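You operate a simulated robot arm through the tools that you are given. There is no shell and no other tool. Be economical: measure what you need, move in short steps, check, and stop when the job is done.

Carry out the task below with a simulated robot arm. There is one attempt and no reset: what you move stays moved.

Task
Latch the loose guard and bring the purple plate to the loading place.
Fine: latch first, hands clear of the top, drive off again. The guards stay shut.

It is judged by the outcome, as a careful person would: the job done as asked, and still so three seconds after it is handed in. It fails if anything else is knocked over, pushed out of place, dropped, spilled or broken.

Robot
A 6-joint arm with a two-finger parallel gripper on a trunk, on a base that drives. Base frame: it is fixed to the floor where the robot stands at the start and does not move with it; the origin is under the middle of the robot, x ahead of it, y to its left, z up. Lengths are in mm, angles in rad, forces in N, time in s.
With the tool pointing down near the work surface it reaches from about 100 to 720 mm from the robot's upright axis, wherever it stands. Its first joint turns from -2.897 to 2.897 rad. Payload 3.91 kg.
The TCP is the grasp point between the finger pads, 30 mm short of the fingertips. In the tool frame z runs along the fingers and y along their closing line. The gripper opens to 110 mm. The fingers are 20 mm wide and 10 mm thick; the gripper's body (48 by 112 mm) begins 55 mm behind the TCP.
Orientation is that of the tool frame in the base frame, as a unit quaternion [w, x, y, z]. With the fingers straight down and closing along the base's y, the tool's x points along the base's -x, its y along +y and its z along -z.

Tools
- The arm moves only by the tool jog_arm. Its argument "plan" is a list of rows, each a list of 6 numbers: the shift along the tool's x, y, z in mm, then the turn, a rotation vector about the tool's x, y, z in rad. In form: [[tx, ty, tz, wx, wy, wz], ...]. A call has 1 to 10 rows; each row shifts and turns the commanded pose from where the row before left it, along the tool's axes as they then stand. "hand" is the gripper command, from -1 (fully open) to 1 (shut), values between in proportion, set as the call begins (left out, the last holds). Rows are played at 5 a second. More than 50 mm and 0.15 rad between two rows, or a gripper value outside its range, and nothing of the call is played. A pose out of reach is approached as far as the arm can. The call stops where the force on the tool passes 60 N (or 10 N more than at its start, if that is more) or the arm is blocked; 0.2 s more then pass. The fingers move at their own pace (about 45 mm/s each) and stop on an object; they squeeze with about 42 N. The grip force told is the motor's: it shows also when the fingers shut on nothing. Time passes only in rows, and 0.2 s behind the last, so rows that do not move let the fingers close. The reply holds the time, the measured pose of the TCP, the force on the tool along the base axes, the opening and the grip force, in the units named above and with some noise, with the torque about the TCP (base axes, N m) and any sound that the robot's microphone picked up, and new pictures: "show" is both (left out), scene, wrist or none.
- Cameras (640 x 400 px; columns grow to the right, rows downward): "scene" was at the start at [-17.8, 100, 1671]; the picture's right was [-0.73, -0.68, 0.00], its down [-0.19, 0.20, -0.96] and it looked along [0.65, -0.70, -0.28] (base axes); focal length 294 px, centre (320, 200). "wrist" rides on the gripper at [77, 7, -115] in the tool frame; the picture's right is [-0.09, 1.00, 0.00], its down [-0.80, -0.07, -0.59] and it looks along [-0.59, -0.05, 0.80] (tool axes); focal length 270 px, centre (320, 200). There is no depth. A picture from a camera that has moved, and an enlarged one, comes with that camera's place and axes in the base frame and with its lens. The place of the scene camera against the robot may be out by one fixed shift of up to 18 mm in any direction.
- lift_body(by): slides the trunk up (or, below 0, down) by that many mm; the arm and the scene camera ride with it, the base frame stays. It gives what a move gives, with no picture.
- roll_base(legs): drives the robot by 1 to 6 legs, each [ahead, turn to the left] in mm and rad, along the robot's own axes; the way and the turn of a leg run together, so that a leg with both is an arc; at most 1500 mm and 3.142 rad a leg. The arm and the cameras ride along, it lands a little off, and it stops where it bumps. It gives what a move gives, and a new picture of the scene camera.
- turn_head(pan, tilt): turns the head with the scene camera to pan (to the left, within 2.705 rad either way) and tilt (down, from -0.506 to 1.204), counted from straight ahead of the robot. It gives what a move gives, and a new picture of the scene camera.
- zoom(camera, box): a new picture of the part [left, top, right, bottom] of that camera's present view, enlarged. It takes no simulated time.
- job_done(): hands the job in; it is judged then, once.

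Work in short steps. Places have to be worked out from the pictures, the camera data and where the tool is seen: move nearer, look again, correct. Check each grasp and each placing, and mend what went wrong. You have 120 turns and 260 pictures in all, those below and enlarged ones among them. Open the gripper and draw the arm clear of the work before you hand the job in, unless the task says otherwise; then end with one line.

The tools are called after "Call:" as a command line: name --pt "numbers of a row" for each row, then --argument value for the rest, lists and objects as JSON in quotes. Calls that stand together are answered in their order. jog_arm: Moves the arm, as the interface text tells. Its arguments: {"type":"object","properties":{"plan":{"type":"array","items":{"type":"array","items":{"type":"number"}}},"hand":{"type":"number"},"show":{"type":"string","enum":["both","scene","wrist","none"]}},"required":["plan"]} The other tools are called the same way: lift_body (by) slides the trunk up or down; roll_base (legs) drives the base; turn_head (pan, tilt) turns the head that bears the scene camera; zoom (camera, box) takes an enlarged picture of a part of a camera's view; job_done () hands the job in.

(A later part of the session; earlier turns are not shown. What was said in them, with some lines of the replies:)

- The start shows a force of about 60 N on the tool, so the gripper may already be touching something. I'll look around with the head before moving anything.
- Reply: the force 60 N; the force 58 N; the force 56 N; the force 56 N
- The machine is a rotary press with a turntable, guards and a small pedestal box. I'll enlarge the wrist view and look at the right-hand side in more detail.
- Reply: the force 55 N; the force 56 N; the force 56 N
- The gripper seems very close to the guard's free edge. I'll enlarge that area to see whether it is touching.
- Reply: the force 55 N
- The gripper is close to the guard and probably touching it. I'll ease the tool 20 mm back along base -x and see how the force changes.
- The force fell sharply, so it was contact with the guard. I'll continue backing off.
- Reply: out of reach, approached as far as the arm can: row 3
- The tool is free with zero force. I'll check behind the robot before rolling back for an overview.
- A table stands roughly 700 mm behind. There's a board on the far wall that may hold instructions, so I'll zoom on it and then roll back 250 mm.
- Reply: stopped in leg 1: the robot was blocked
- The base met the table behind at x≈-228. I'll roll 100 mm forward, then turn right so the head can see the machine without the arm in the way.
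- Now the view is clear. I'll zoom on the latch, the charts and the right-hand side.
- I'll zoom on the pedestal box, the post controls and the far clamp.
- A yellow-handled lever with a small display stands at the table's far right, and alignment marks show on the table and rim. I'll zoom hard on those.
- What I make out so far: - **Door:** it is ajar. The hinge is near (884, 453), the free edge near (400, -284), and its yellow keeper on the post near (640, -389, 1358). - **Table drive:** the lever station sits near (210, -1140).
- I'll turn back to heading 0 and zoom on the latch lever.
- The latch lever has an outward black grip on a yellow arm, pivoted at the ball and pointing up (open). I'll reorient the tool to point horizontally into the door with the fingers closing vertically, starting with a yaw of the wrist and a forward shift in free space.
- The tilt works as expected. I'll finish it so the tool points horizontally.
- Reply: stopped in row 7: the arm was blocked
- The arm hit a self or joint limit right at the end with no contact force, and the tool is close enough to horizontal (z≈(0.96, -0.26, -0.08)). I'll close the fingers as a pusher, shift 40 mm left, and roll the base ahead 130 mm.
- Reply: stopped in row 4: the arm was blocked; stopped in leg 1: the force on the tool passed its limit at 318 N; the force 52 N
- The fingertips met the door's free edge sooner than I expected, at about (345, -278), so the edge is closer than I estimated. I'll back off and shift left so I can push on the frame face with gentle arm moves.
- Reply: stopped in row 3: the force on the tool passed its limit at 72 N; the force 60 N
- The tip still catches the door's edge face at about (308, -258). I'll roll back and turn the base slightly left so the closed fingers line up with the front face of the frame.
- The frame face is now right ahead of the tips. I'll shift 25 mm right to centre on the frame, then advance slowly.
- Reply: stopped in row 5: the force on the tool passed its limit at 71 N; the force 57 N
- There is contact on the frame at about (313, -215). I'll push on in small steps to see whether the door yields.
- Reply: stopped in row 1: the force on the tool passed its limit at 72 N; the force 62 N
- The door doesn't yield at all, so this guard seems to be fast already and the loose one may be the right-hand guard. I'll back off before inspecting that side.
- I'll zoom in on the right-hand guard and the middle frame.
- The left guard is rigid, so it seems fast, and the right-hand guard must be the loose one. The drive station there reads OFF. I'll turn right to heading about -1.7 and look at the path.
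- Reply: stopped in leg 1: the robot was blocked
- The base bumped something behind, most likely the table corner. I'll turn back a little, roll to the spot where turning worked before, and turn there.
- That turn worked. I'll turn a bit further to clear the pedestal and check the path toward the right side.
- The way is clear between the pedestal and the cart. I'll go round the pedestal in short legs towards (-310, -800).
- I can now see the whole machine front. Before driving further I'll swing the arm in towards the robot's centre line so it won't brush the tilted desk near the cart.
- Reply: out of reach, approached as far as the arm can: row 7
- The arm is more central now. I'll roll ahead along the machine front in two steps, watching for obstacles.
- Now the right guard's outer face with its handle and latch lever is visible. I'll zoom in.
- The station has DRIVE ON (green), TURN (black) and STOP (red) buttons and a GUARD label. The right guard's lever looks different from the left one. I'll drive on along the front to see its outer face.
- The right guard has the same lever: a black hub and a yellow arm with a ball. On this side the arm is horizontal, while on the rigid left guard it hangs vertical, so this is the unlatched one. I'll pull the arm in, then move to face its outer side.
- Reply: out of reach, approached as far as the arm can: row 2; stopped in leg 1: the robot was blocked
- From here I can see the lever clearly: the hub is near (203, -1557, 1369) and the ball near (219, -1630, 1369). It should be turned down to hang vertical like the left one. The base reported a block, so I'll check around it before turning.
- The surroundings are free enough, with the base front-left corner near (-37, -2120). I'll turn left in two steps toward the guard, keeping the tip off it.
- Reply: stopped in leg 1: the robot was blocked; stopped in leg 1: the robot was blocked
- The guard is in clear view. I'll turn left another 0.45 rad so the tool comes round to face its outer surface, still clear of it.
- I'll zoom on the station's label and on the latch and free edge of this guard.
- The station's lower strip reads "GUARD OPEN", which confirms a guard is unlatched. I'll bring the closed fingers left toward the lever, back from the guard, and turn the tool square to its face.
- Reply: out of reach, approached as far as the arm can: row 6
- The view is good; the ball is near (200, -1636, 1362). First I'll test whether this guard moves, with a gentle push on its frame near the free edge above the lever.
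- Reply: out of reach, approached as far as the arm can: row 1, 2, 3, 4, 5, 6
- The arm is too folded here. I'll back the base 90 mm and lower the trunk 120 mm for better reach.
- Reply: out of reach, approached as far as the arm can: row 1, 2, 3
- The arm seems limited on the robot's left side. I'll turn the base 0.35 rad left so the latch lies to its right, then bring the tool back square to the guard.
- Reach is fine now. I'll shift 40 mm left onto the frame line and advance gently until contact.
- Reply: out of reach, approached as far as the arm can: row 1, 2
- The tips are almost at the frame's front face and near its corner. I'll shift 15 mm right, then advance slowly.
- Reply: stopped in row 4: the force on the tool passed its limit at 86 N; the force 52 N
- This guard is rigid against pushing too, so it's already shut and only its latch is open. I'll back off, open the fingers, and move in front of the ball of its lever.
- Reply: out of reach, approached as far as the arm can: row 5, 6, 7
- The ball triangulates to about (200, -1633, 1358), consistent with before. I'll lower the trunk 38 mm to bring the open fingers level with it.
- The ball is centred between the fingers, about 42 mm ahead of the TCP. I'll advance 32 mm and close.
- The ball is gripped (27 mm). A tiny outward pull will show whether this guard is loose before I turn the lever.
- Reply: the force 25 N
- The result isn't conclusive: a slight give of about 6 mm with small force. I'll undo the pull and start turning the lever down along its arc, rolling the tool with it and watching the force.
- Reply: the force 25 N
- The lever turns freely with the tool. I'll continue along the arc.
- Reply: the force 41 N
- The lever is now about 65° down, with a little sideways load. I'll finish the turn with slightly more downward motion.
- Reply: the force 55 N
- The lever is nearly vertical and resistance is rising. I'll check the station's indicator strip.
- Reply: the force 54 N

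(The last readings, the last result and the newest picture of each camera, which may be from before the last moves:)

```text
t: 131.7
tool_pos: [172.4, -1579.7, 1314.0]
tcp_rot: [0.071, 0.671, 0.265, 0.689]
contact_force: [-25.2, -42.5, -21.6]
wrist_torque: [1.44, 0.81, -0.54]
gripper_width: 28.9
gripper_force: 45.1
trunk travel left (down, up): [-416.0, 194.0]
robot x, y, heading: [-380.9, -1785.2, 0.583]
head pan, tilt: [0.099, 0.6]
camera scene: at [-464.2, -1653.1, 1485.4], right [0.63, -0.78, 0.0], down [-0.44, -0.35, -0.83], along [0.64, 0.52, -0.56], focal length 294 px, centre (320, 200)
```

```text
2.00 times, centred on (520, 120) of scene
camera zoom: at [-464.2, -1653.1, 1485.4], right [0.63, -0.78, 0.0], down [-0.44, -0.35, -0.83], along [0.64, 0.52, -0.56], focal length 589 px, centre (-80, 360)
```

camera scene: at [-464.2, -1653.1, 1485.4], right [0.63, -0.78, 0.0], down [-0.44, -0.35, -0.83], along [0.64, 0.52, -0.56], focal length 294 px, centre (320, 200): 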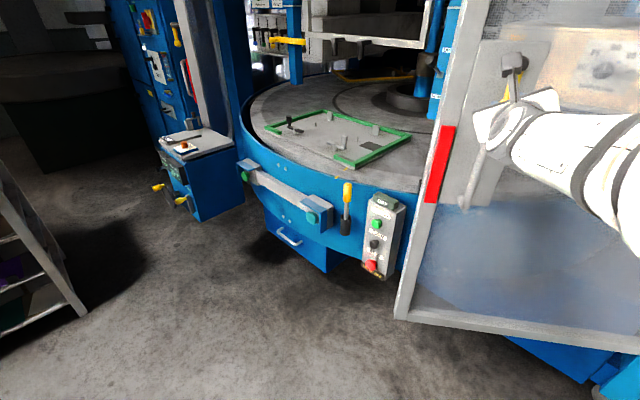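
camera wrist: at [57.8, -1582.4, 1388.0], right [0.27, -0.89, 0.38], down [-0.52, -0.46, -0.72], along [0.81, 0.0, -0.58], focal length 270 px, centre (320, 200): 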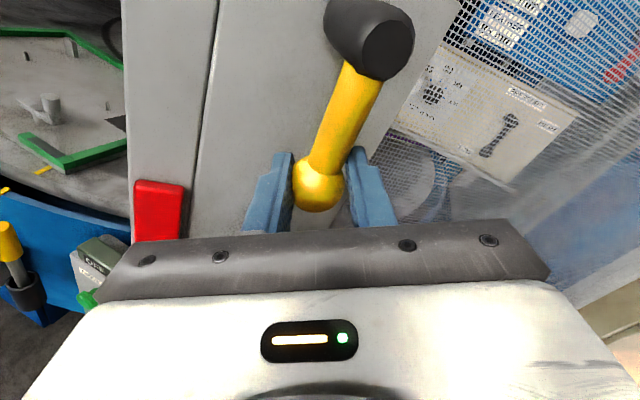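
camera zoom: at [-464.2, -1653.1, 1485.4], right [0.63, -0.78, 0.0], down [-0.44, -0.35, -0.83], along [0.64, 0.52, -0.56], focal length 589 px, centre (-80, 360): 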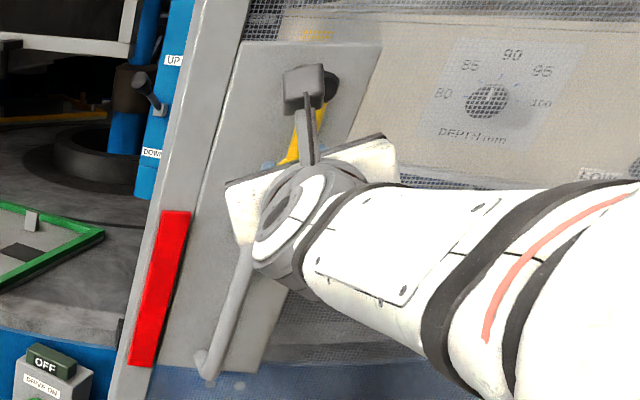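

The strip changed from "GUARD OPEN" to "DRIVE OFF", so the guard is latched. I'll nudge the lever fully home, then release it and withdraw.

Call:
jog_arm --pt "2.5 -4.5 0 0 0 0.08" --pt "2 -3.5 0 0 0 0.05" --show "wrist"

Call:
jog_arm --hand -0.2 --pt "0 0 0 0 0 0" --pt "0 0 0 0 0 0" --pt "0 0 -20 0 0 0" --pt "0 0 -30 0 0 0" --pt "0 0 -30 0 0 0" --pt "0 0 0 0 0 0" --show "both"

Call:
zoom --camera "scene" --box '[350, 190, 410, 285]'

```text
t: 132.3
tool_pos: [172.9, -1576.2, 1314.7]
tcp_rot: [0.025, 0.687, 0.218, 0.693]
contact_force: [-12.0, -58.7, -19.4]
wrist_torque: [1.3, 0.43, -0.78]
gripper_width: 26.8
gripper_force: 44.9
trunk travel left (down, up): [-416.0, 194.0]
robot x, y, heading: [-382.0, -1787.7, 0.584]
head pan, tilt: [0.099, 0.6]
camera wrist: at [60.0, -1587.1, 1392.4], right [0.27, -0.93, 0.25], down [-0.55, -0.36, -0.75], along [0.79, 0.06, -0.6], focal length 270 px, centre (320, 200)
```

wrist: 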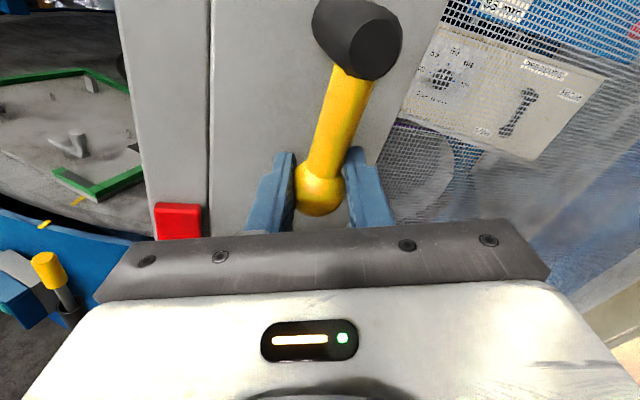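

```text
t: 133.7
tool_pos: [94.5, -1585.6, 1316.2]
tcp_rot: [0.027, 0.686, 0.224, 0.692]
contact_force: [-0.3, 0.1, 0.1]
wrist_torque: [-0.04, 0.02, -0.03]
gripper_width: 65.8
gripper_force: 0.1
trunk travel left (down, up): [-416.0, 194.0]
robot x, y, heading: [-382.2, -1788.5, 0.583]
head pan, tilt: [0.099, 0.6]
camera scene: at [-461.1, -1645.4, 1484.8], right [0.63, -0.78, 0.0], down [-0.44, -0.36, -0.83], along [0.64, 0.52, -0.56], focal length 294 px, centre (320, 200)
camera wrist: at [-17.5, -1596.0, 1393.6], right [0.27, -0.92, 0.26], down [-0.54, -0.38, -0.75], along [0.79, 0.06, -0.61], focal length 270 px, centre (320, 200)
```

scene: 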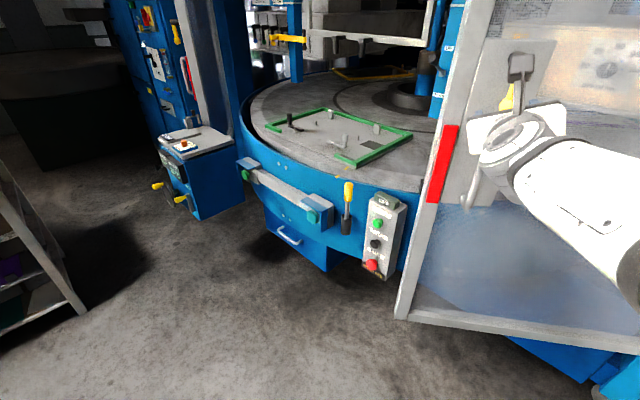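
wrist: 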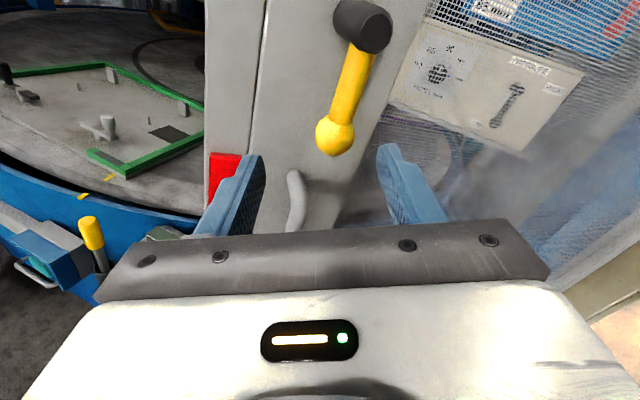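

```text
4.21 times, centred on (380, 238) of scene
camera zoom: at [-461.1, -1645.4, 1484.8], right [0.63, -0.78, 0.0], down [-0.44, -0.36, -0.83], along [0.64, 0.52, -0.56], focal length 1240 px, centre (67, 42)
```

zoom: 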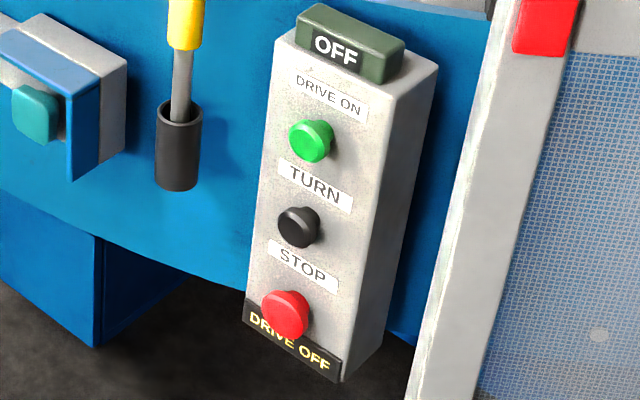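

The guard is latched and the strip reads "DRIVE OFF". Next are the station buttons; green DRIVE ON is near (253, -1313, 872). The tool now has its camera on top, so I'll swing left clear of the guard edge, then move the base ahead.

Call:
jog_arm --hand 1 --pt "13 -36 -10 0 0 0" --pt "13 -36 -10 0 0 0" --pt "13 -36 0 0 0 0" --pt "13 -36 0 0 0 0" --pt "13 -36 0 0 0 0" --pt "0 0 0 0 0 0" --show "wrist"

```text
t: 135.1
tool_pos: [23.8, -1409.5, 1312.8]
tcp_rot: [0.026, 0.686, 0.223, 0.692]
contact_force: [0.6, -0.1, -0.3]
wrist_torque: [0.04, 0.01, -0.01]
gripper_width: 0.1
gripper_force: 38.0
trunk travel left (down, up): [-416.0, 194.0]
robot x, y, heading: [-384.6, -1793.0, 0.582]
head pan, tilt: [0.099, 0.6]
camera wrist: at [-87.9, -1420.4, 1391.2], right [0.27, -0.93, 0.26], down [-0.54, -0.37, -0.75], along [0.79, 0.06, -0.61], focal length 270 px, centre (320, 200)
```

wrist: 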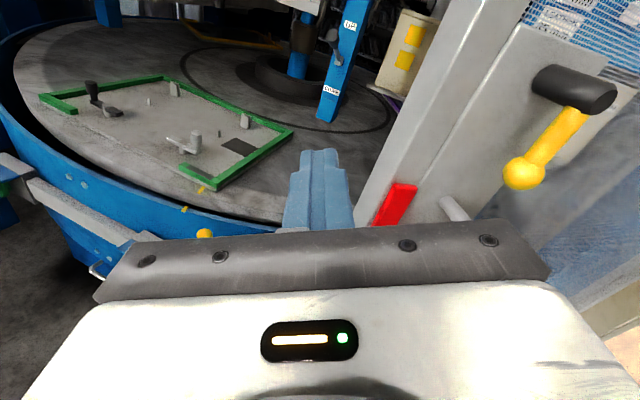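

The swing left is done and clear. I'll lower the trunk 380 mm here in free space, then roll ahead slightly.

Call:
lift_body --by -380

Call:
roll_base --legs '[[100, 0]]'

Call:
zoom --camera "wrist" --box '[0, 0, 640, 400]'

```text
t: 138.8
tool_pos: [24.8, -1411.1, 932.2]
tcp_rot: [0.027, 0.686, 0.223, 0.692]
contact_force: [0.3, 0.3, -0.1]
wrist_torque: [0.01, 0.0, 0.01]
gripper_width: 0.1
gripper_force: 38.1
trunk travel left (down, up): [-36.0, 574.0]
robot x, y, heading: [-383.4, -1791.0, 0.588]
head pan, tilt: [0.099, 0.6]
```

```text
t: 140.0
tool_pos: [113.2, -1354.0, 932.4]
tcp_rot: [0.028, 0.686, 0.223, 0.692]
contact_force: [0.8, -0.1, 0.2]
wrist_torque: [-0.01, 0.01, -0.03]
gripper_width: 0.0
gripper_force: 37.6
trunk travel left (down, up): [-36.0, 574.0]
robot x, y, heading: [-297.9, -1731.1, 0.584]
head pan, tilt: [0.099, 0.6]
camera scene: at [-373.8, -1587.9, 1104.8], right [0.63, -0.78, 0.0], down [-0.44, -0.36, -0.83], along [0.64, 0.52, -0.56], focal length 294 px, centre (320, 200)
```

scene: 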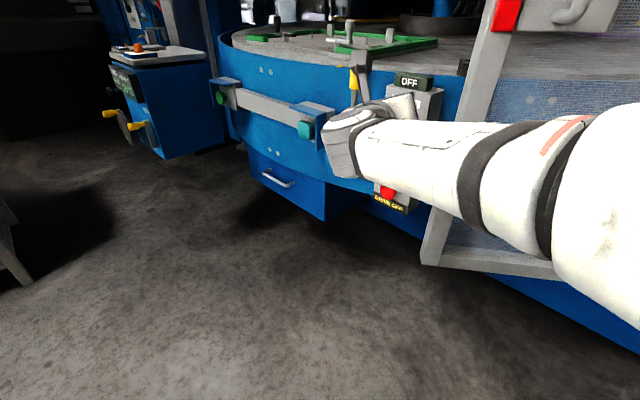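

```text
1.00 times, centred on (320, 200) of wrist (not enlarged: the box is as wide or as high as the picture)
camera zoom: at [0.7, -1364.8, 1011.1], right [0.27, -0.93, 0.26], down [-0.55, -0.37, -0.75], along [0.79, 0.06, -0.61], focal length 270 px, centre (320, 200)
```

zoom: 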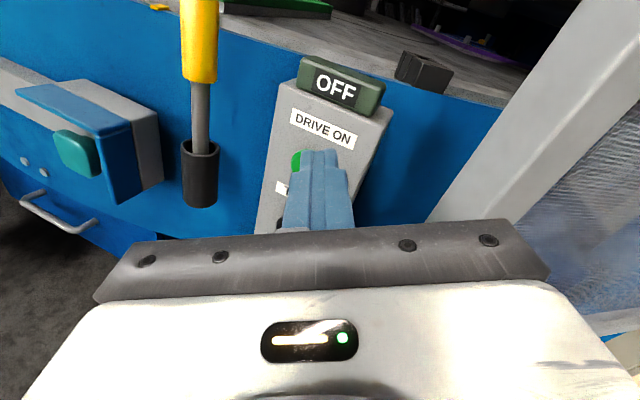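

The green button is visible just behind the fingertips. I'll level the tool's roll, square it up, and come down in line with the button before pressing.

Call:
jog_arm --pt "0 0 0 0 0 0.122" --pt "0 0 0 0 0 0.122" --pt "0 0 0 -0.085 0 0.122" --pt "-25 -10 0 -0.085 0 0" --pt "-25 -10 10 0 0 0" --pt "-26 -12 30 0 0 0" --pt "0 0 0 0 0 0" --show "wrist"

```text
t: 141.6
tool_pos: [148.4, -1316.7, 855.0]
tcp_rot: [-0.038, 0.719, 0.035, 0.693]
contact_force: [-0.2, 0.7, -0.6]
wrist_torque: [-0.01, -0.05, -0.03]
gripper_width: 0.4
gripper_force: 37.8
trunk travel left (down, up): [-36.0, 574.0]
robot x, y, heading: [-301.0, -1733.0, 0.583]
head pan, tilt: [0.099, 0.6]
camera wrist: at [38.2, -1335.4, 935.3], right [0.1, -0.99, -0.09], down [-0.63, 0.01, -0.78], along [0.77, 0.14, -0.62], focal length 270 px, centre (320, 200)
```

wrist: 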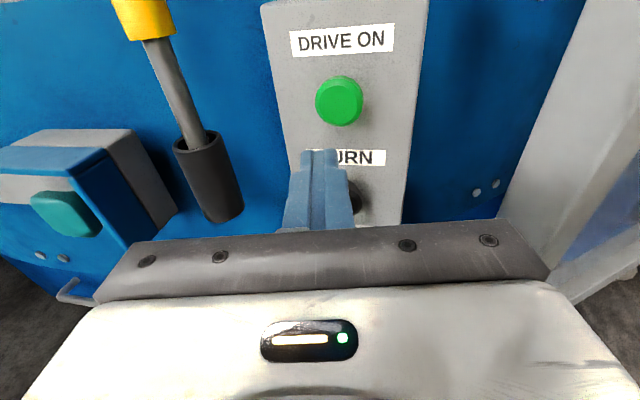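

The tool is level with the button ahead. I'll shift 14 mm right and 13 mm up and advance 30 mm.

Call:
jog_arm --pt "13 14 10 0 0 0" --pt "0 0 20 0 0 0" --pt "0 0 0 0 0 0" --show "wrist"

```text
t: 142.4
tool_pos: [179.6, -1328.0, 866.0]
tcp_rot: [-0.038, 0.719, 0.036, 0.693]
contact_force: [-0.1, -0.2, 0.5]
wrist_torque: [-0.02, -0.02, 0.01]
gripper_width: 0.0
gripper_force: 37.6
trunk travel left (down, up): [-36.0, 574.0]
robot x, y, heading: [-298.2, -1729.2, 0.584]
head pan, tilt: [0.099, 0.6]
camera wrist: at [70.5, -1348.1, 946.0], right [0.1, -0.99, -0.09], down [-0.63, 0.01, -0.78], along [0.77, 0.14, -0.62], focal length 270 px, centre (320, 200)
```

wrist: 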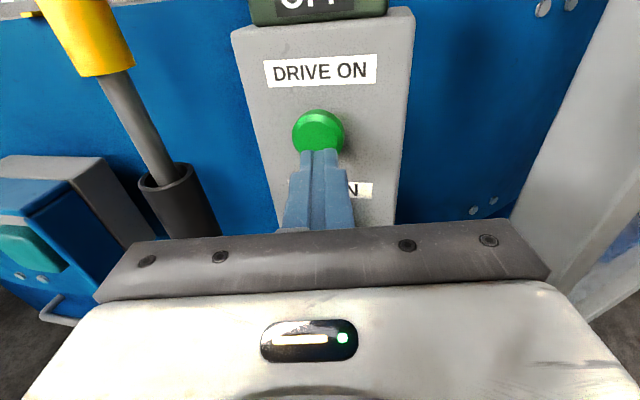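

I'm now aligned, with the button at about (260, -1320, 860). I'll press in small steps until it resists.

Call:
jog_arm --pt "0 0 15 0 0 0" --pt "0 0 10 0 0 0" --pt "0 0 8 0 0 0" --pt "0 0 6 0 0 0" --pt "0 0 6 0 0 0" --pt "0 0 6 0 0 0" --pt "0 0 6 0 0 0" --show "wrist"

```text
t: 143.2
tool_pos: [203.7, -1327.0, 866.1]
tcp_rot: [-0.039, 0.72, 0.035, 0.692]
contact_force: [-25.5, -7.0, -4.4]
wrist_torque: [0.03, 0.01, -0.53]
gripper_width: 0.1
gripper_force: 37.7
trunk travel left (down, up): [-36.0, 574.0]
robot x, y, heading: [-297.2, -1729.2, 0.586]
head pan, tilt: [0.099, 0.6]
heard: click
stopped in row 4: the force on the tool passed its limit at 67 N (the readings are from after the stop); the commanded pose is now the measured one
camera wrist: at [92.3, -1345.6, 946.6], right [0.1, -0.99, -0.1], down [-0.63, 0.01, -0.78], along [0.77, 0.14, -0.62], focal length 270 px, centre (320, 200)
```

wrist: 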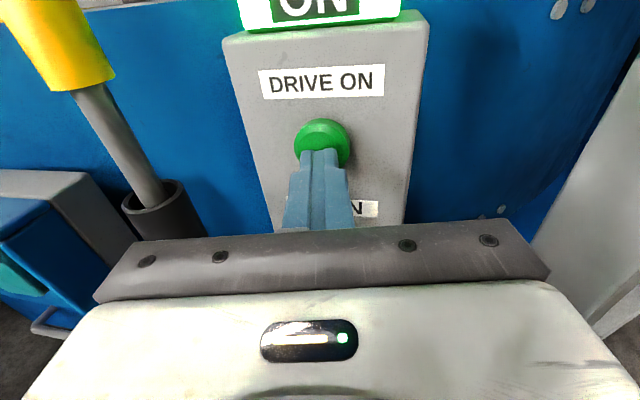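

A click was heard and the display reads ON. I'll back off and move down to the TURN button, viewing it first.

Call:
jog_arm --pt "0 0 -25 0 0 0" --pt "-15 0 -10 0 0 0" --pt "-15 0 0 0 0 0" --pt "-15 0 0 0 0 0" --pt "0 0 0 0 0 0" --show "both"

```text
t: 144.4
tool_pos: [172.6, -1330.4, 820.5]
tcp_rot: [-0.037, 0.72, 0.035, 0.692]
contact_force: [0.0, 0.4, -0.1]
wrist_torque: [0.0, 0.02, -0.04]
gripper_width: 0.0
gripper_force: 37.7
trunk travel left (down, up): [-36.0, 574.0]
robot x, y, heading: [-296.6, -1727.2, 0.586]
head pan, tilt: [0.099, 0.6]
camera scene: at [-374.1, -1588.0, 1104.8], right [0.63, -0.78, 0.0], down [-0.44, -0.36, -0.83], along [0.64, 0.52, -0.56], focal length 294 px, centre (320, 200)
camera wrist: at [62.0, -1348.7, 901.2], right [0.1, -0.99, -0.09], down [-0.63, 0.01, -0.78], along [0.77, 0.13, -0.62], focal length 270 px, centre (320, 200)
```

scene: 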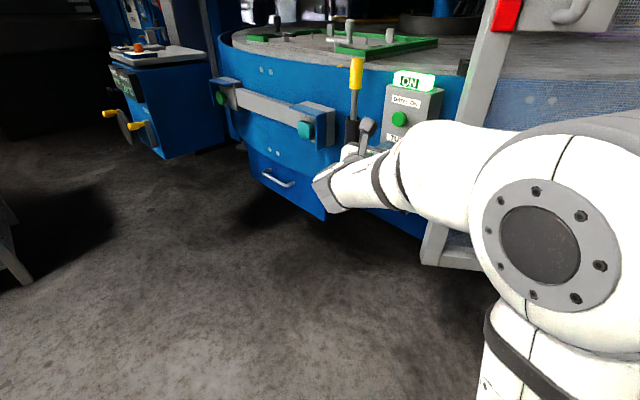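
wrist: 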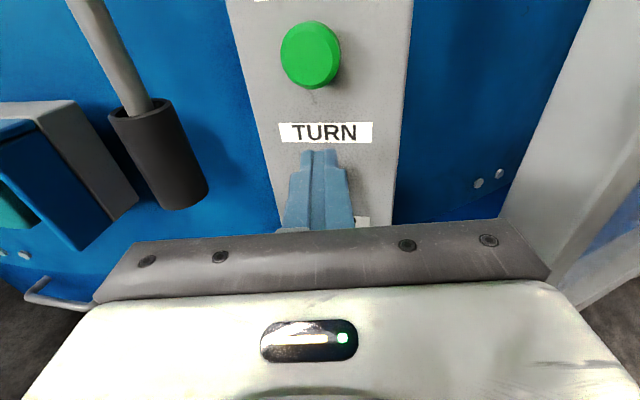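

The TURN button should be about 90 mm below the green one, near z≈770. I'll lower 50 mm more to bring it into view.

Call:
jog_arm --pt "-25 0 0 0 0 0" --pt "-25 0 0 0 0 0" --pt "0 0 0 0 0 0" --show "wrist"

```text
t: 145.2
tool_pos: [169.1, -1331.4, 769.3]
tcp_rot: [-0.037, 0.721, 0.034, 0.691]
contact_force: [-0.4, 0.5, -0.1]
wrist_torque: [0.03, 0.03, 0.02]
gripper_width: 0.1
gripper_force: 37.6
trunk travel left (down, up): [-36.0, 574.0]
robot x, y, heading: [-294.5, -1731.4, 0.584]
head pan, tilt: [0.099, 0.6]
camera wrist: at [59.5, -1349.6, 848.9], right [0.1, -0.99, -0.09], down [-0.63, 0.01, -0.78], along [0.77, 0.13, -0.62], focal length 270 px, centre (320, 200)
```

wrist: 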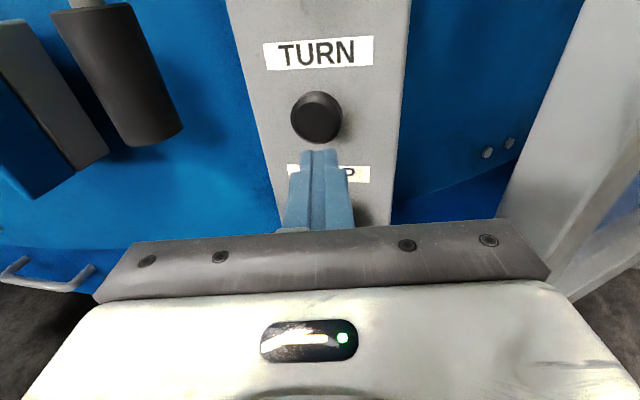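

The TURN button is right ahead at about (255, -1321, 772). I'll aim the head at the tabletop first so I can watch it, then press.

Call:
turn_head --pan 0.05 --tilt 0.25

Call:
jog_arm --pt "4 0 20 0 0 0" --pt "0 0 15 0 0 0" --pt "0 0 8 0 0 0" --pt "0 0 6 0 0 0" --pt "0 0 6 0 0 0" --pt "0 0 6 0 0 0" --show "both"

```text
t: 146.0
tool_pos: [169.5, -1330.6, 768.4]
tcp_rot: [-0.038, 0.721, 0.035, 0.691]
contact_force: [-0.1, -0.2, -0.4]
wrist_torque: [0.0, 0.0, -0.02]
gripper_width: 0.0
gripper_force: 37.5
trunk travel left (down, up): [-36.0, 574.0]
robot x, y, heading: [-296.9, -1729.7, 0.587]
head pan, tilt: [0.051, 0.25]
camera scene: at [-367.4, -1588.4, 1137.0], right [0.59, -0.81, 0.0], down [-0.2, -0.15, -0.97], along [0.78, 0.57, -0.25], focal length 294 px, centre (320, 200)
```

scene: 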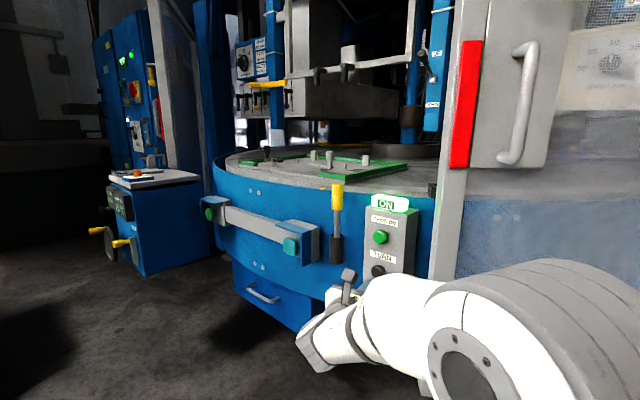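

```text
t: 146.8
tool_pos: [201.6, -1325.8, 771.9]
tcp_rot: [-0.038, 0.721, 0.037, 0.691]
contact_force: [-72.0, -15.3, 1.0]
wrist_torque: [0.14, -0.44, -0.79]
gripper_width: 0.0
gripper_force: 37.5
trunk travel left (down, up): [-36.0, 574.0]
robot x, y, heading: [-297.1, -1728.1, 0.581]
head pan, tilt: [0.051, 0.25]
heard: click
stopped in row 3: the force on the tool passed its limit at 71 N (the readings are from after the stop); the commanded pose is now the measured one
camera scene: at [-373.3, -1590.2, 1136.9], right [0.59, -0.81, 0.0], down [-0.19, -0.14, -0.97], along [0.78, 0.57, -0.24], focal length 294 px, centre (320, 200)
camera wrist: at [92.6, -1344.8, 853.7], right [0.1, -0.99, -0.09], down [-0.63, 0.01, -0.78], along [0.77, 0.14, -0.62], focal length 270 px, centre (320, 200)
```

scene: 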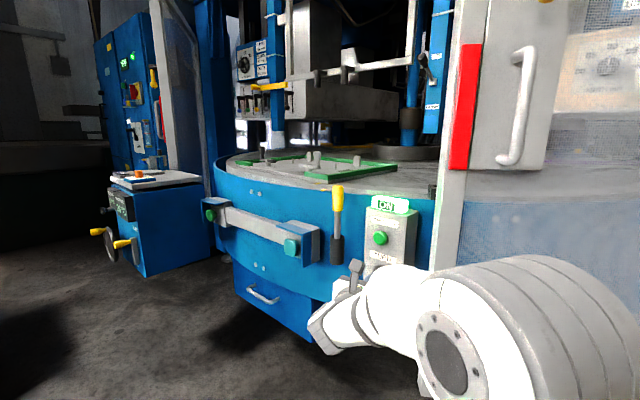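
wrist: 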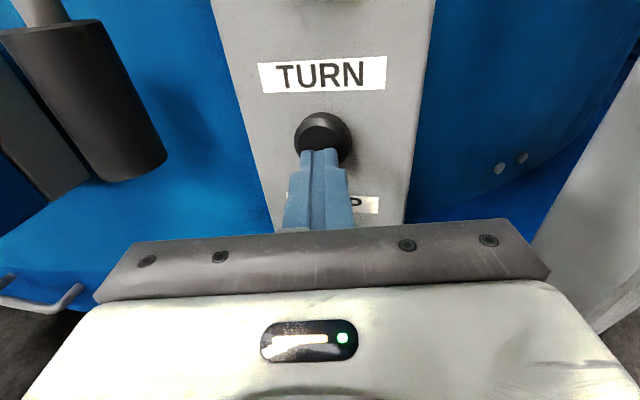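

A click was heard, and the plate seems to have begun moving. I'll release the button and watch.

Call:
jog_arm --pt "0 0 -20 0 0 0" --pt "0 0 0 0 0 0" --show "scene"

Call:
jog_arm --pt "0 0 0 0 0 0" --pt "0 0 0 0 0 0" --pt "0 0 0 0 0 0" --pt "0 0 0 0 0 0" --show "scene"

```text
t: 147.4
tool_pos: [189.3, -1327.3, 772.7]
tcp_rot: [-0.036, 0.723, 0.035, 0.689]
contact_force: [-0.4, 0.6, 0.0]
wrist_torque: [-0.01, -0.01, -0.01]
gripper_width: 0.0
gripper_force: 37.9
trunk travel left (down, up): [-36.0, 574.0]
robot x, y, heading: [-297.7, -1726.5, 0.583]
head pan, tilt: [0.051, 0.25]
camera scene: at [-367.5, -1588.6, 1137.0], right [0.59, -0.81, 0.0], down [-0.2, -0.15, -0.97], along [0.78, 0.57, -0.25], focal length 294 px, centre (320, 200)
```

scene: 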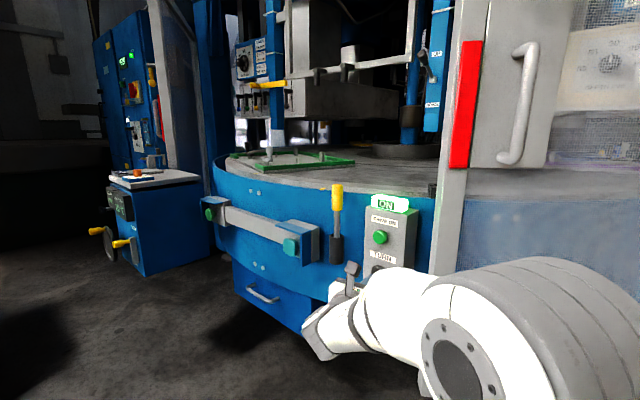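

```text
t: 148.4
tool_pos: [188.0, -1326.4, 772.3]
tcp_rot: [-0.036, 0.722, 0.035, 0.69]
contact_force: [0.1, -0.2, 0.6]
wrist_torque: [-0.05, -0.02, -0.01]
gripper_width: 0.0
gripper_force: 38.1
trunk travel left (down, up): [-36.0, 574.0]
robot x, y, heading: [-296.6, -1731.5, 0.58]
head pan, tilt: [0.051, 0.25]
camera scene: at [-367.7, -1588.7, 1137.0], right [0.59, -0.81, 0.0], down [-0.2, -0.15, -0.97], along [0.78, 0.57, -0.25], focal length 294 px, centre (320, 200)
```

scene: 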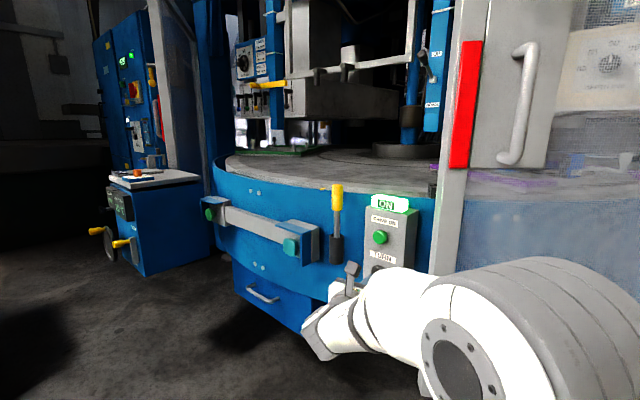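

The table is turning: the green plate leaves to the left and the purple one comes in from the right. I'll watch whether it stops by itself.

Call:
jog_arm --pt "0 0 0 0 0 0" --pt "0 0 0 0 0 0" --pt "0 0 0 0 0 0" --show "scene"

```text
t: 149.2
tool_pos: [188.4, -1325.3, 773.8]
tcp_rot: [-0.036, 0.722, 0.035, 0.69]
contact_force: [0.2, 0.8, 0.4]
wrist_torque: [-0.02, -0.02, 0.04]
gripper_width: 0.0
gripper_force: 37.4
trunk travel left (down, up): [-36.0, 574.0]
robot x, y, heading: [-298.7, -1732.7, 0.582]
head pan, tilt: [0.051, 0.25]
camera scene: at [-367.6, -1588.6, 1137.0], right [0.59, -0.81, 0.0], down [-0.2, -0.15, -0.97], along [0.78, 0.57, -0.25], focal length 294 px, centre (320, 200)
```

scene: 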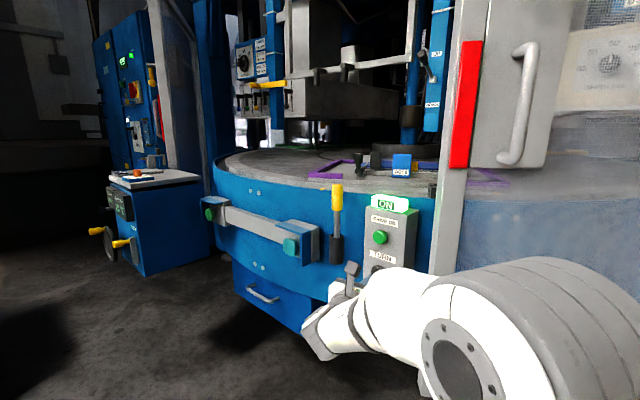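

Call:
jog_arm --pt "0 0 0 0 0 0" --show "scene"

```text
t: 149.6
tool_pos: [188.5, -1326.3, 772.5]
tcp_rot: [-0.036, 0.722, 0.035, 0.69]
contact_force: [0.1, 0.8, -0.8]
wrist_torque: [-0.02, 0.04, 0.04]
gripper_width: 0.0
gripper_force: 37.8
trunk travel left (down, up): [-36.0, 574.0]
robot x, y, heading: [-293.8, -1730.1, 0.584]
head pan, tilt: [0.051, 0.25]
camera scene: at [-367.6, -1588.6, 1137.0], right [0.59, -0.81, 0.0], down [-0.2, -0.15, -0.97], along [0.78, 0.57, -0.25], focal length 294 px, centre (320, 200)
```

scene: 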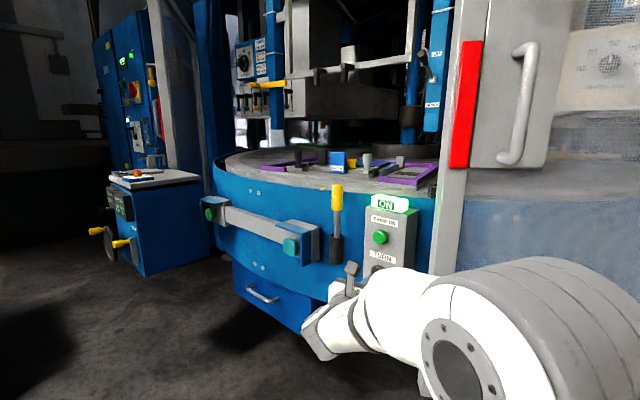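

Call:
jog_arm --pt "0 0 0 0 0 0" --show "scene"

```text
t: 150.0
tool_pos: [188.4, -1326.8, 772.5]
tcp_rot: [-0.036, 0.722, 0.035, 0.69]
contact_force: [0.8, -0.5, -0.1]
wrist_torque: [-0.02, 0.01, 0.01]
gripper_width: 0.0
gripper_force: 38.0
trunk travel left (down, up): [-36.0, 574.0]
robot x, y, heading: [-297.7, -1731.3, 0.581]
head pan, tilt: [0.051, 0.25]
camera scene: at [-367.6, -1588.6, 1137.0], right [0.59, -0.81, 0.0], down [-0.2, -0.15, -0.97], along [0.78, 0.57, -0.25], focal length 294 px, centre (320, 200)
```

scene: 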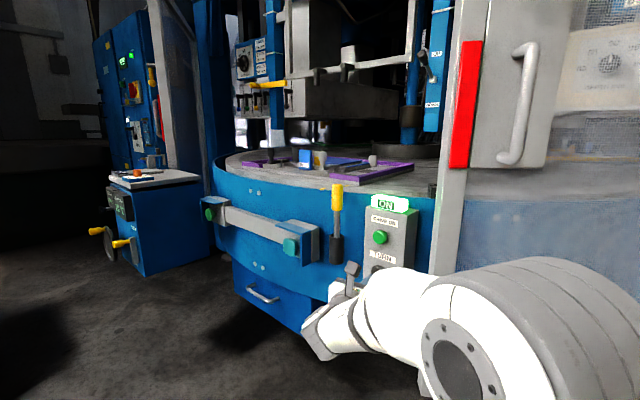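

Call:
jog_arm --pt "0 0 0 0 0 0" --show "scene"

```text
t: 150.4
tool_pos: [187.8, -1326.6, 772.9]
tcp_rot: [-0.036, 0.722, 0.035, 0.69]
contact_force: [-0.2, 0.1, -0.4]
wrist_torque: [0.02, 0.0, 0.03]
gripper_width: 0.1
gripper_force: 37.6
trunk travel left (down, up): [-36.0, 574.0]
robot x, y, heading: [-298.8, -1726.9, 0.583]
head pan, tilt: [0.051, 0.25]
camera scene: at [-367.6, -1588.6, 1137.0], right [0.59, -0.81, 0.0], down [-0.2, -0.15, -0.97], along [0.78, 0.57, -0.25], focal length 294 px, centre (320, 200)
```

scene: 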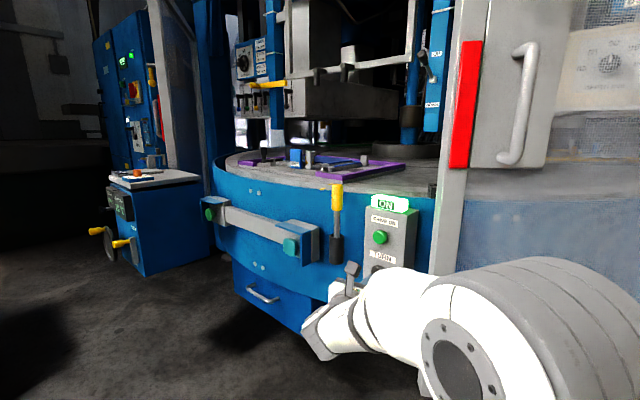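

It is slowing into position. I'll check once more that it has stopped.

Call:
jog_arm --pt "0 0 0 0 0 0" --pt "0 0 0 0 0 0" --show "scene"

Call:
zoom --camera "scene" --box '[220, 130, 440, 280]'

```text
t: 151.0
tool_pos: [188.9, -1326.1, 772.6]
tcp_rot: [-0.036, 0.722, 0.035, 0.69]
contact_force: [-0.1, -0.4, 0.4]
wrist_torque: [0.03, -0.01, 0.0]
gripper_width: 0.0
gripper_force: 37.0
trunk travel left (down, up): [-36.0, 574.0]
robot x, y, heading: [-293.4, -1732.0, 0.582]
head pan, tilt: [0.051, 0.25]
camera scene: at [-367.6, -1588.6, 1137.0], right [0.59, -0.81, 0.0], down [-0.2, -0.15, -0.97], along [0.78, 0.57, -0.25], focal length 294 px, centre (320, 200)
```

scene: 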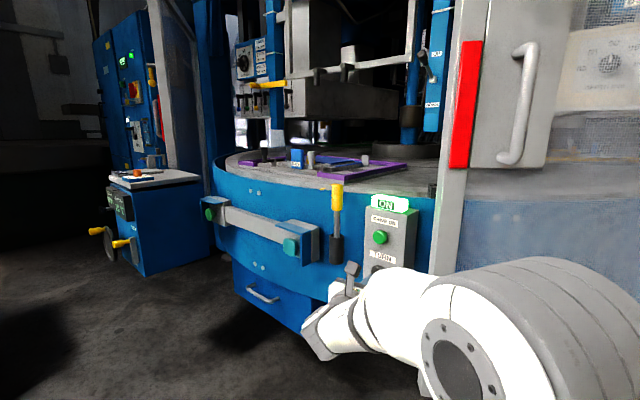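

```text
2.67 times, centred on (330, 205) of scene
camera zoom: at [-367.6, -1588.6, 1137.0], right [0.59, -0.81, 0.0], down [-0.2, -0.15, -0.97], along [0.78, 0.57, -0.25], focal length 785 px, centre (293, 187)
```

zoom: 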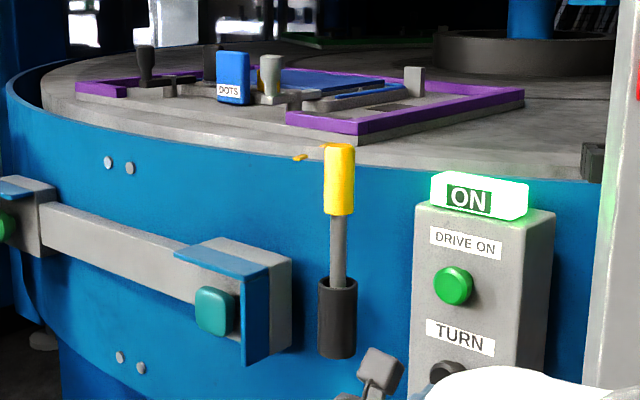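

The table indexed by itself and stopped with the purple plate at the loading place. Next I'll press STOP: back off a little and go down about 90 mm to the red button.

Call:
jog_arm --pt "0 0 -18 0 0 0" --pt "-30 0 0 0 0 0" --pt "-30 0 0 0 0 0" --pt "-30 0 0 0 0 0" --pt "0 0 0 0 0 0" --show "wrist"

```text
t: 152.2
tool_pos: [166.8, -1326.0, 684.9]
tcp_rot: [-0.037, 0.722, 0.036, 0.69]
contact_force: [0.7, -0.8, 0.1]
wrist_torque: [0.02, -0.02, 0.02]
gripper_width: 0.0
gripper_force: 37.7
trunk travel left (down, up): [-36.0, 574.0]
robot x, y, heading: [-297.8, -1730.7, 0.58]
head pan, tilt: [0.051, 0.25]
camera wrist: at [57.7, -1344.6, 765.4], right [0.1, -0.99, -0.09], down [-0.63, 0.01, -0.77], along [0.77, 0.13, -0.63], focal length 270 px, centre (320, 200)
```

wrist: 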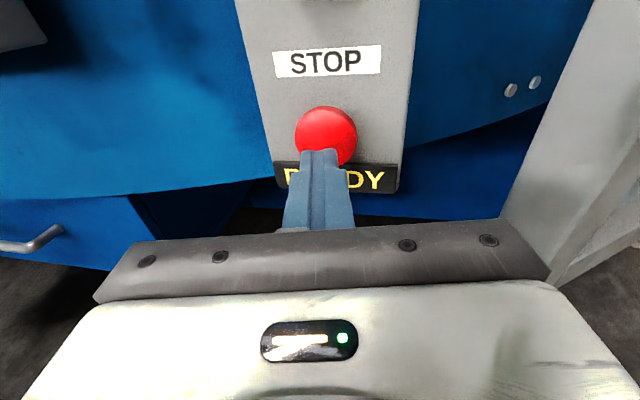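

The strip reads "READY". The red button is centred about 8 mm lower and 5 mm right of my line; I'll correct and press.

Call:
jog_arm --pt "-8 5 15 0 0 0" --pt "0 0 12 0 0 0" --pt "0 0 6 0 0 0" --pt "0 0 6 0 0 0" --pt "0 0 6 0 0 0" --pt "0 0 6 0 0 0" --show "wrist"

Call:
jog_arm --pt "0 0 -25 0 0 0" --pt "0 0 -30 0 0 0" --pt "0 0 -30 0 0 0" --pt "0 0 -30 0 0 0" --pt "0 0 0 0 0 0" --show "both"

```text
t: 153.4
tool_pos: [202.3, -1329.1, 674.5]
tcp_rot: [-0.038, 0.721, 0.039, 0.691]
contact_force: [-26.5, -6.3, 1.9]
wrist_torque: [-0.02, -0.28, -0.36]
gripper_width: 0.0
gripper_force: 37.6
trunk travel left (down, up): [-36.0, 574.0]
robot x, y, heading: [-297.2, -1732.8, 0.581]
head pan, tilt: [0.051, 0.25]
heard: click
stopped in row 5: the force on the tool passed its limit at 68 N (the readings are from after the stop); the commanded pose is now the measured one
camera wrist: at [92.7, -1347.9, 754.7], right [0.1, -0.99, -0.09], down [-0.63, 0.0, -0.77], along [0.77, 0.14, -0.63], focal length 270 px, centre (320, 200)
```

wrist: 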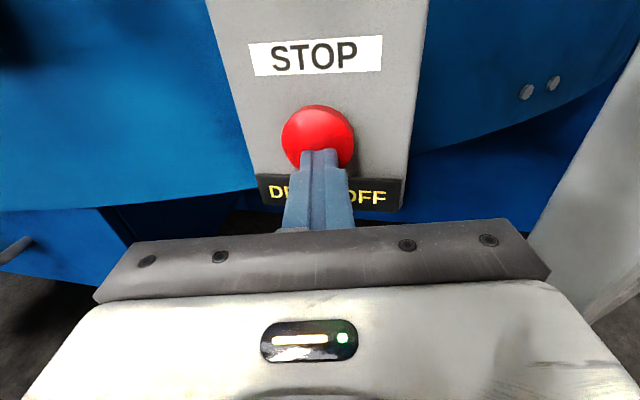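

```text
t: 154.6
tool_pos: [91.4, -1339.6, 677.3]
tcp_rot: [-0.036, 0.723, 0.036, 0.689]
contact_force: [-0.5, -0.6, -0.2]
wrist_torque: [-0.02, -0.03, -0.01]
gripper_width: 0.1
gripper_force: 37.2
trunk travel left (down, up): [-36.0, 574.0]
robot x, y, heading: [-298.2, -1730.3, 0.582]
head pan, tilt: [0.051, 0.25]
camera scene: at [-367.9, -1588.8, 1137.0], right [0.59, -0.81, 0.0], down [-0.2, -0.15, -0.97], along [0.78, 0.57, -0.25], focal length 294 px, centre (320, 200)
camera wrist: at [-17.4, -1358.9, 758.3], right [0.1, -0.99, -0.09], down [-0.64, 0.01, -0.77], along [0.76, 0.13, -0.63], focal length 270 px, centre (320, 200)
```

scene: 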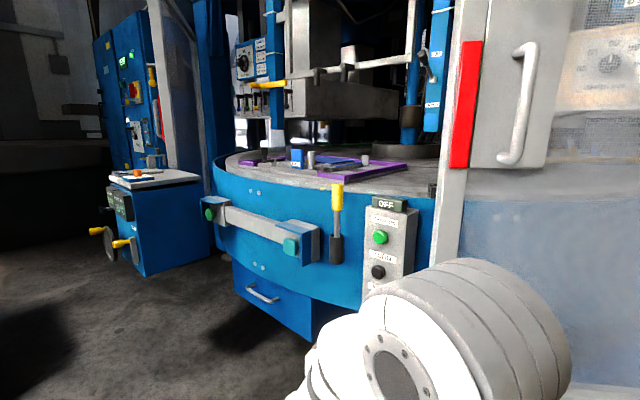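
wrist: 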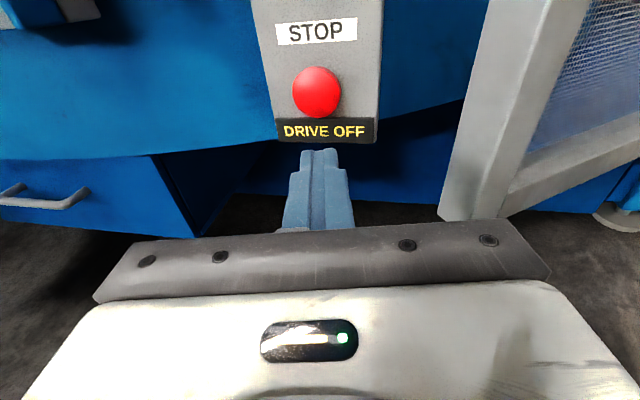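

The display shows OFF and the strip reads "DRIVE OFF". I'll open the gripper, roll back a little to be clear, and verify the latch and plate.

Call:
jog_arm --hand -1 --pt "0 0 0 0 0 0" --pt "0 0 0 0 0 0" --pt "0 0 0 0 0 0" --pt "0 0 0 0 0 0" --pt "0 0 0 0 0 0" --show "none"

Call:
roll_base --legs '[[-70, 0]]'

Call:
turn_head --pan -0.2 --tilt -0.1

```text
t: 155.8
tool_pos: [90.4, -1341.2, 677.3]
tcp_rot: [-0.037, 0.723, 0.037, 0.689]
contact_force: [-0.3, 0.1, -0.5]
wrist_torque: [-0.01, 0.01, -0.02]
gripper_width: 104.6
gripper_force: 0.1
trunk travel left (down, up): [-36.0, 574.0]
robot x, y, heading: [-298.1, -1731.5, 0.588]
head pan, tilt: [0.051, 0.25]
```

```text
t: 156.8
tool_pos: [33.9, -1378.6, 677.2]
tcp_rot: [-0.036, 0.723, 0.037, 0.689]
contact_force: [-0.3, -0.9, 0.6]
wrist_torque: [0.04, -0.01, -0.01]
gripper_width: 110.1
gripper_force: 0.0
trunk travel left (down, up): [-36.0, 574.0]
robot x, y, heading: [-357.8, -1773.0, 0.586]
head pan, tilt: [0.051, 0.25]
camera scene: at [-426.0, -1627.1, 1137.0], right [0.59, -0.81, 0.0], down [-0.2, -0.15, -0.97], along [0.78, 0.57, -0.25], focal length 294 px, centre (320, 200)
```

scene: 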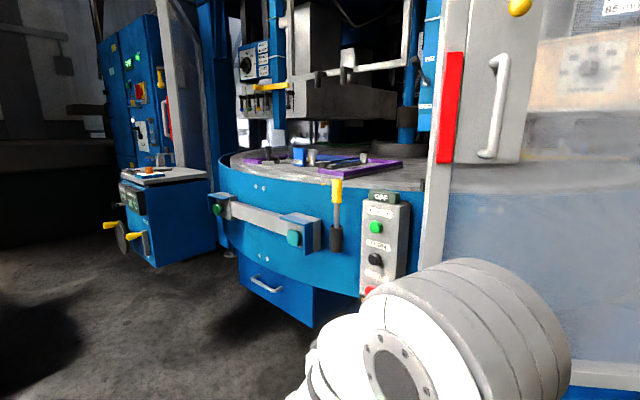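

```text
t: 157.6
tool_pos: [34.5, -1379.4, 677.8]
tcp_rot: [-0.036, 0.723, 0.037, 0.689]
contact_force: [1.1, -0.6, 0.3]
wrist_torque: [-0.01, -0.02, 0.01]
gripper_width: 110.3
gripper_force: 0.2
trunk travel left (down, up): [-36.0, 574.0]
robot x, y, heading: [-356.6, -1768.0, 0.585]
head pan, tilt: [-0.201, -0.099]
camera scene: at [-420.5, -1649.9, 1168.8], right [0.37, -0.93, 0.0], down [0.09, 0.04, -1.0], along [0.92, 0.37, 0.1], focal length 294 px, centre (320, 200)
```

scene: 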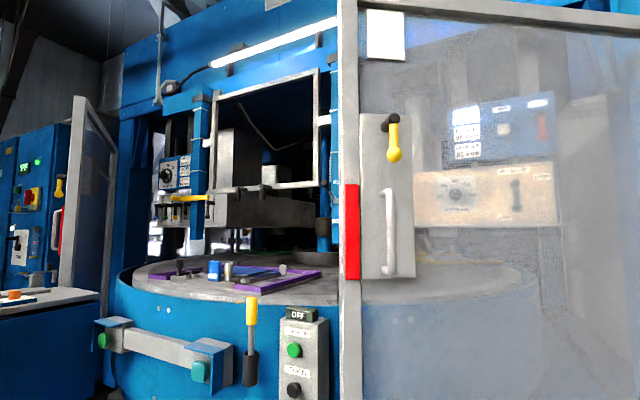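

The right-hand guard's lever hangs vertical like the left one. The purple plate is at the loading place, the drive is OFF, and the gripper is open and clear, so I'm handing in.

Call:
job_done

```text
The job is handed in.
```

The loose right-hand guard is latched, the purple plate is at the loading place, the drive is switched off again, and both guards stayed shut.
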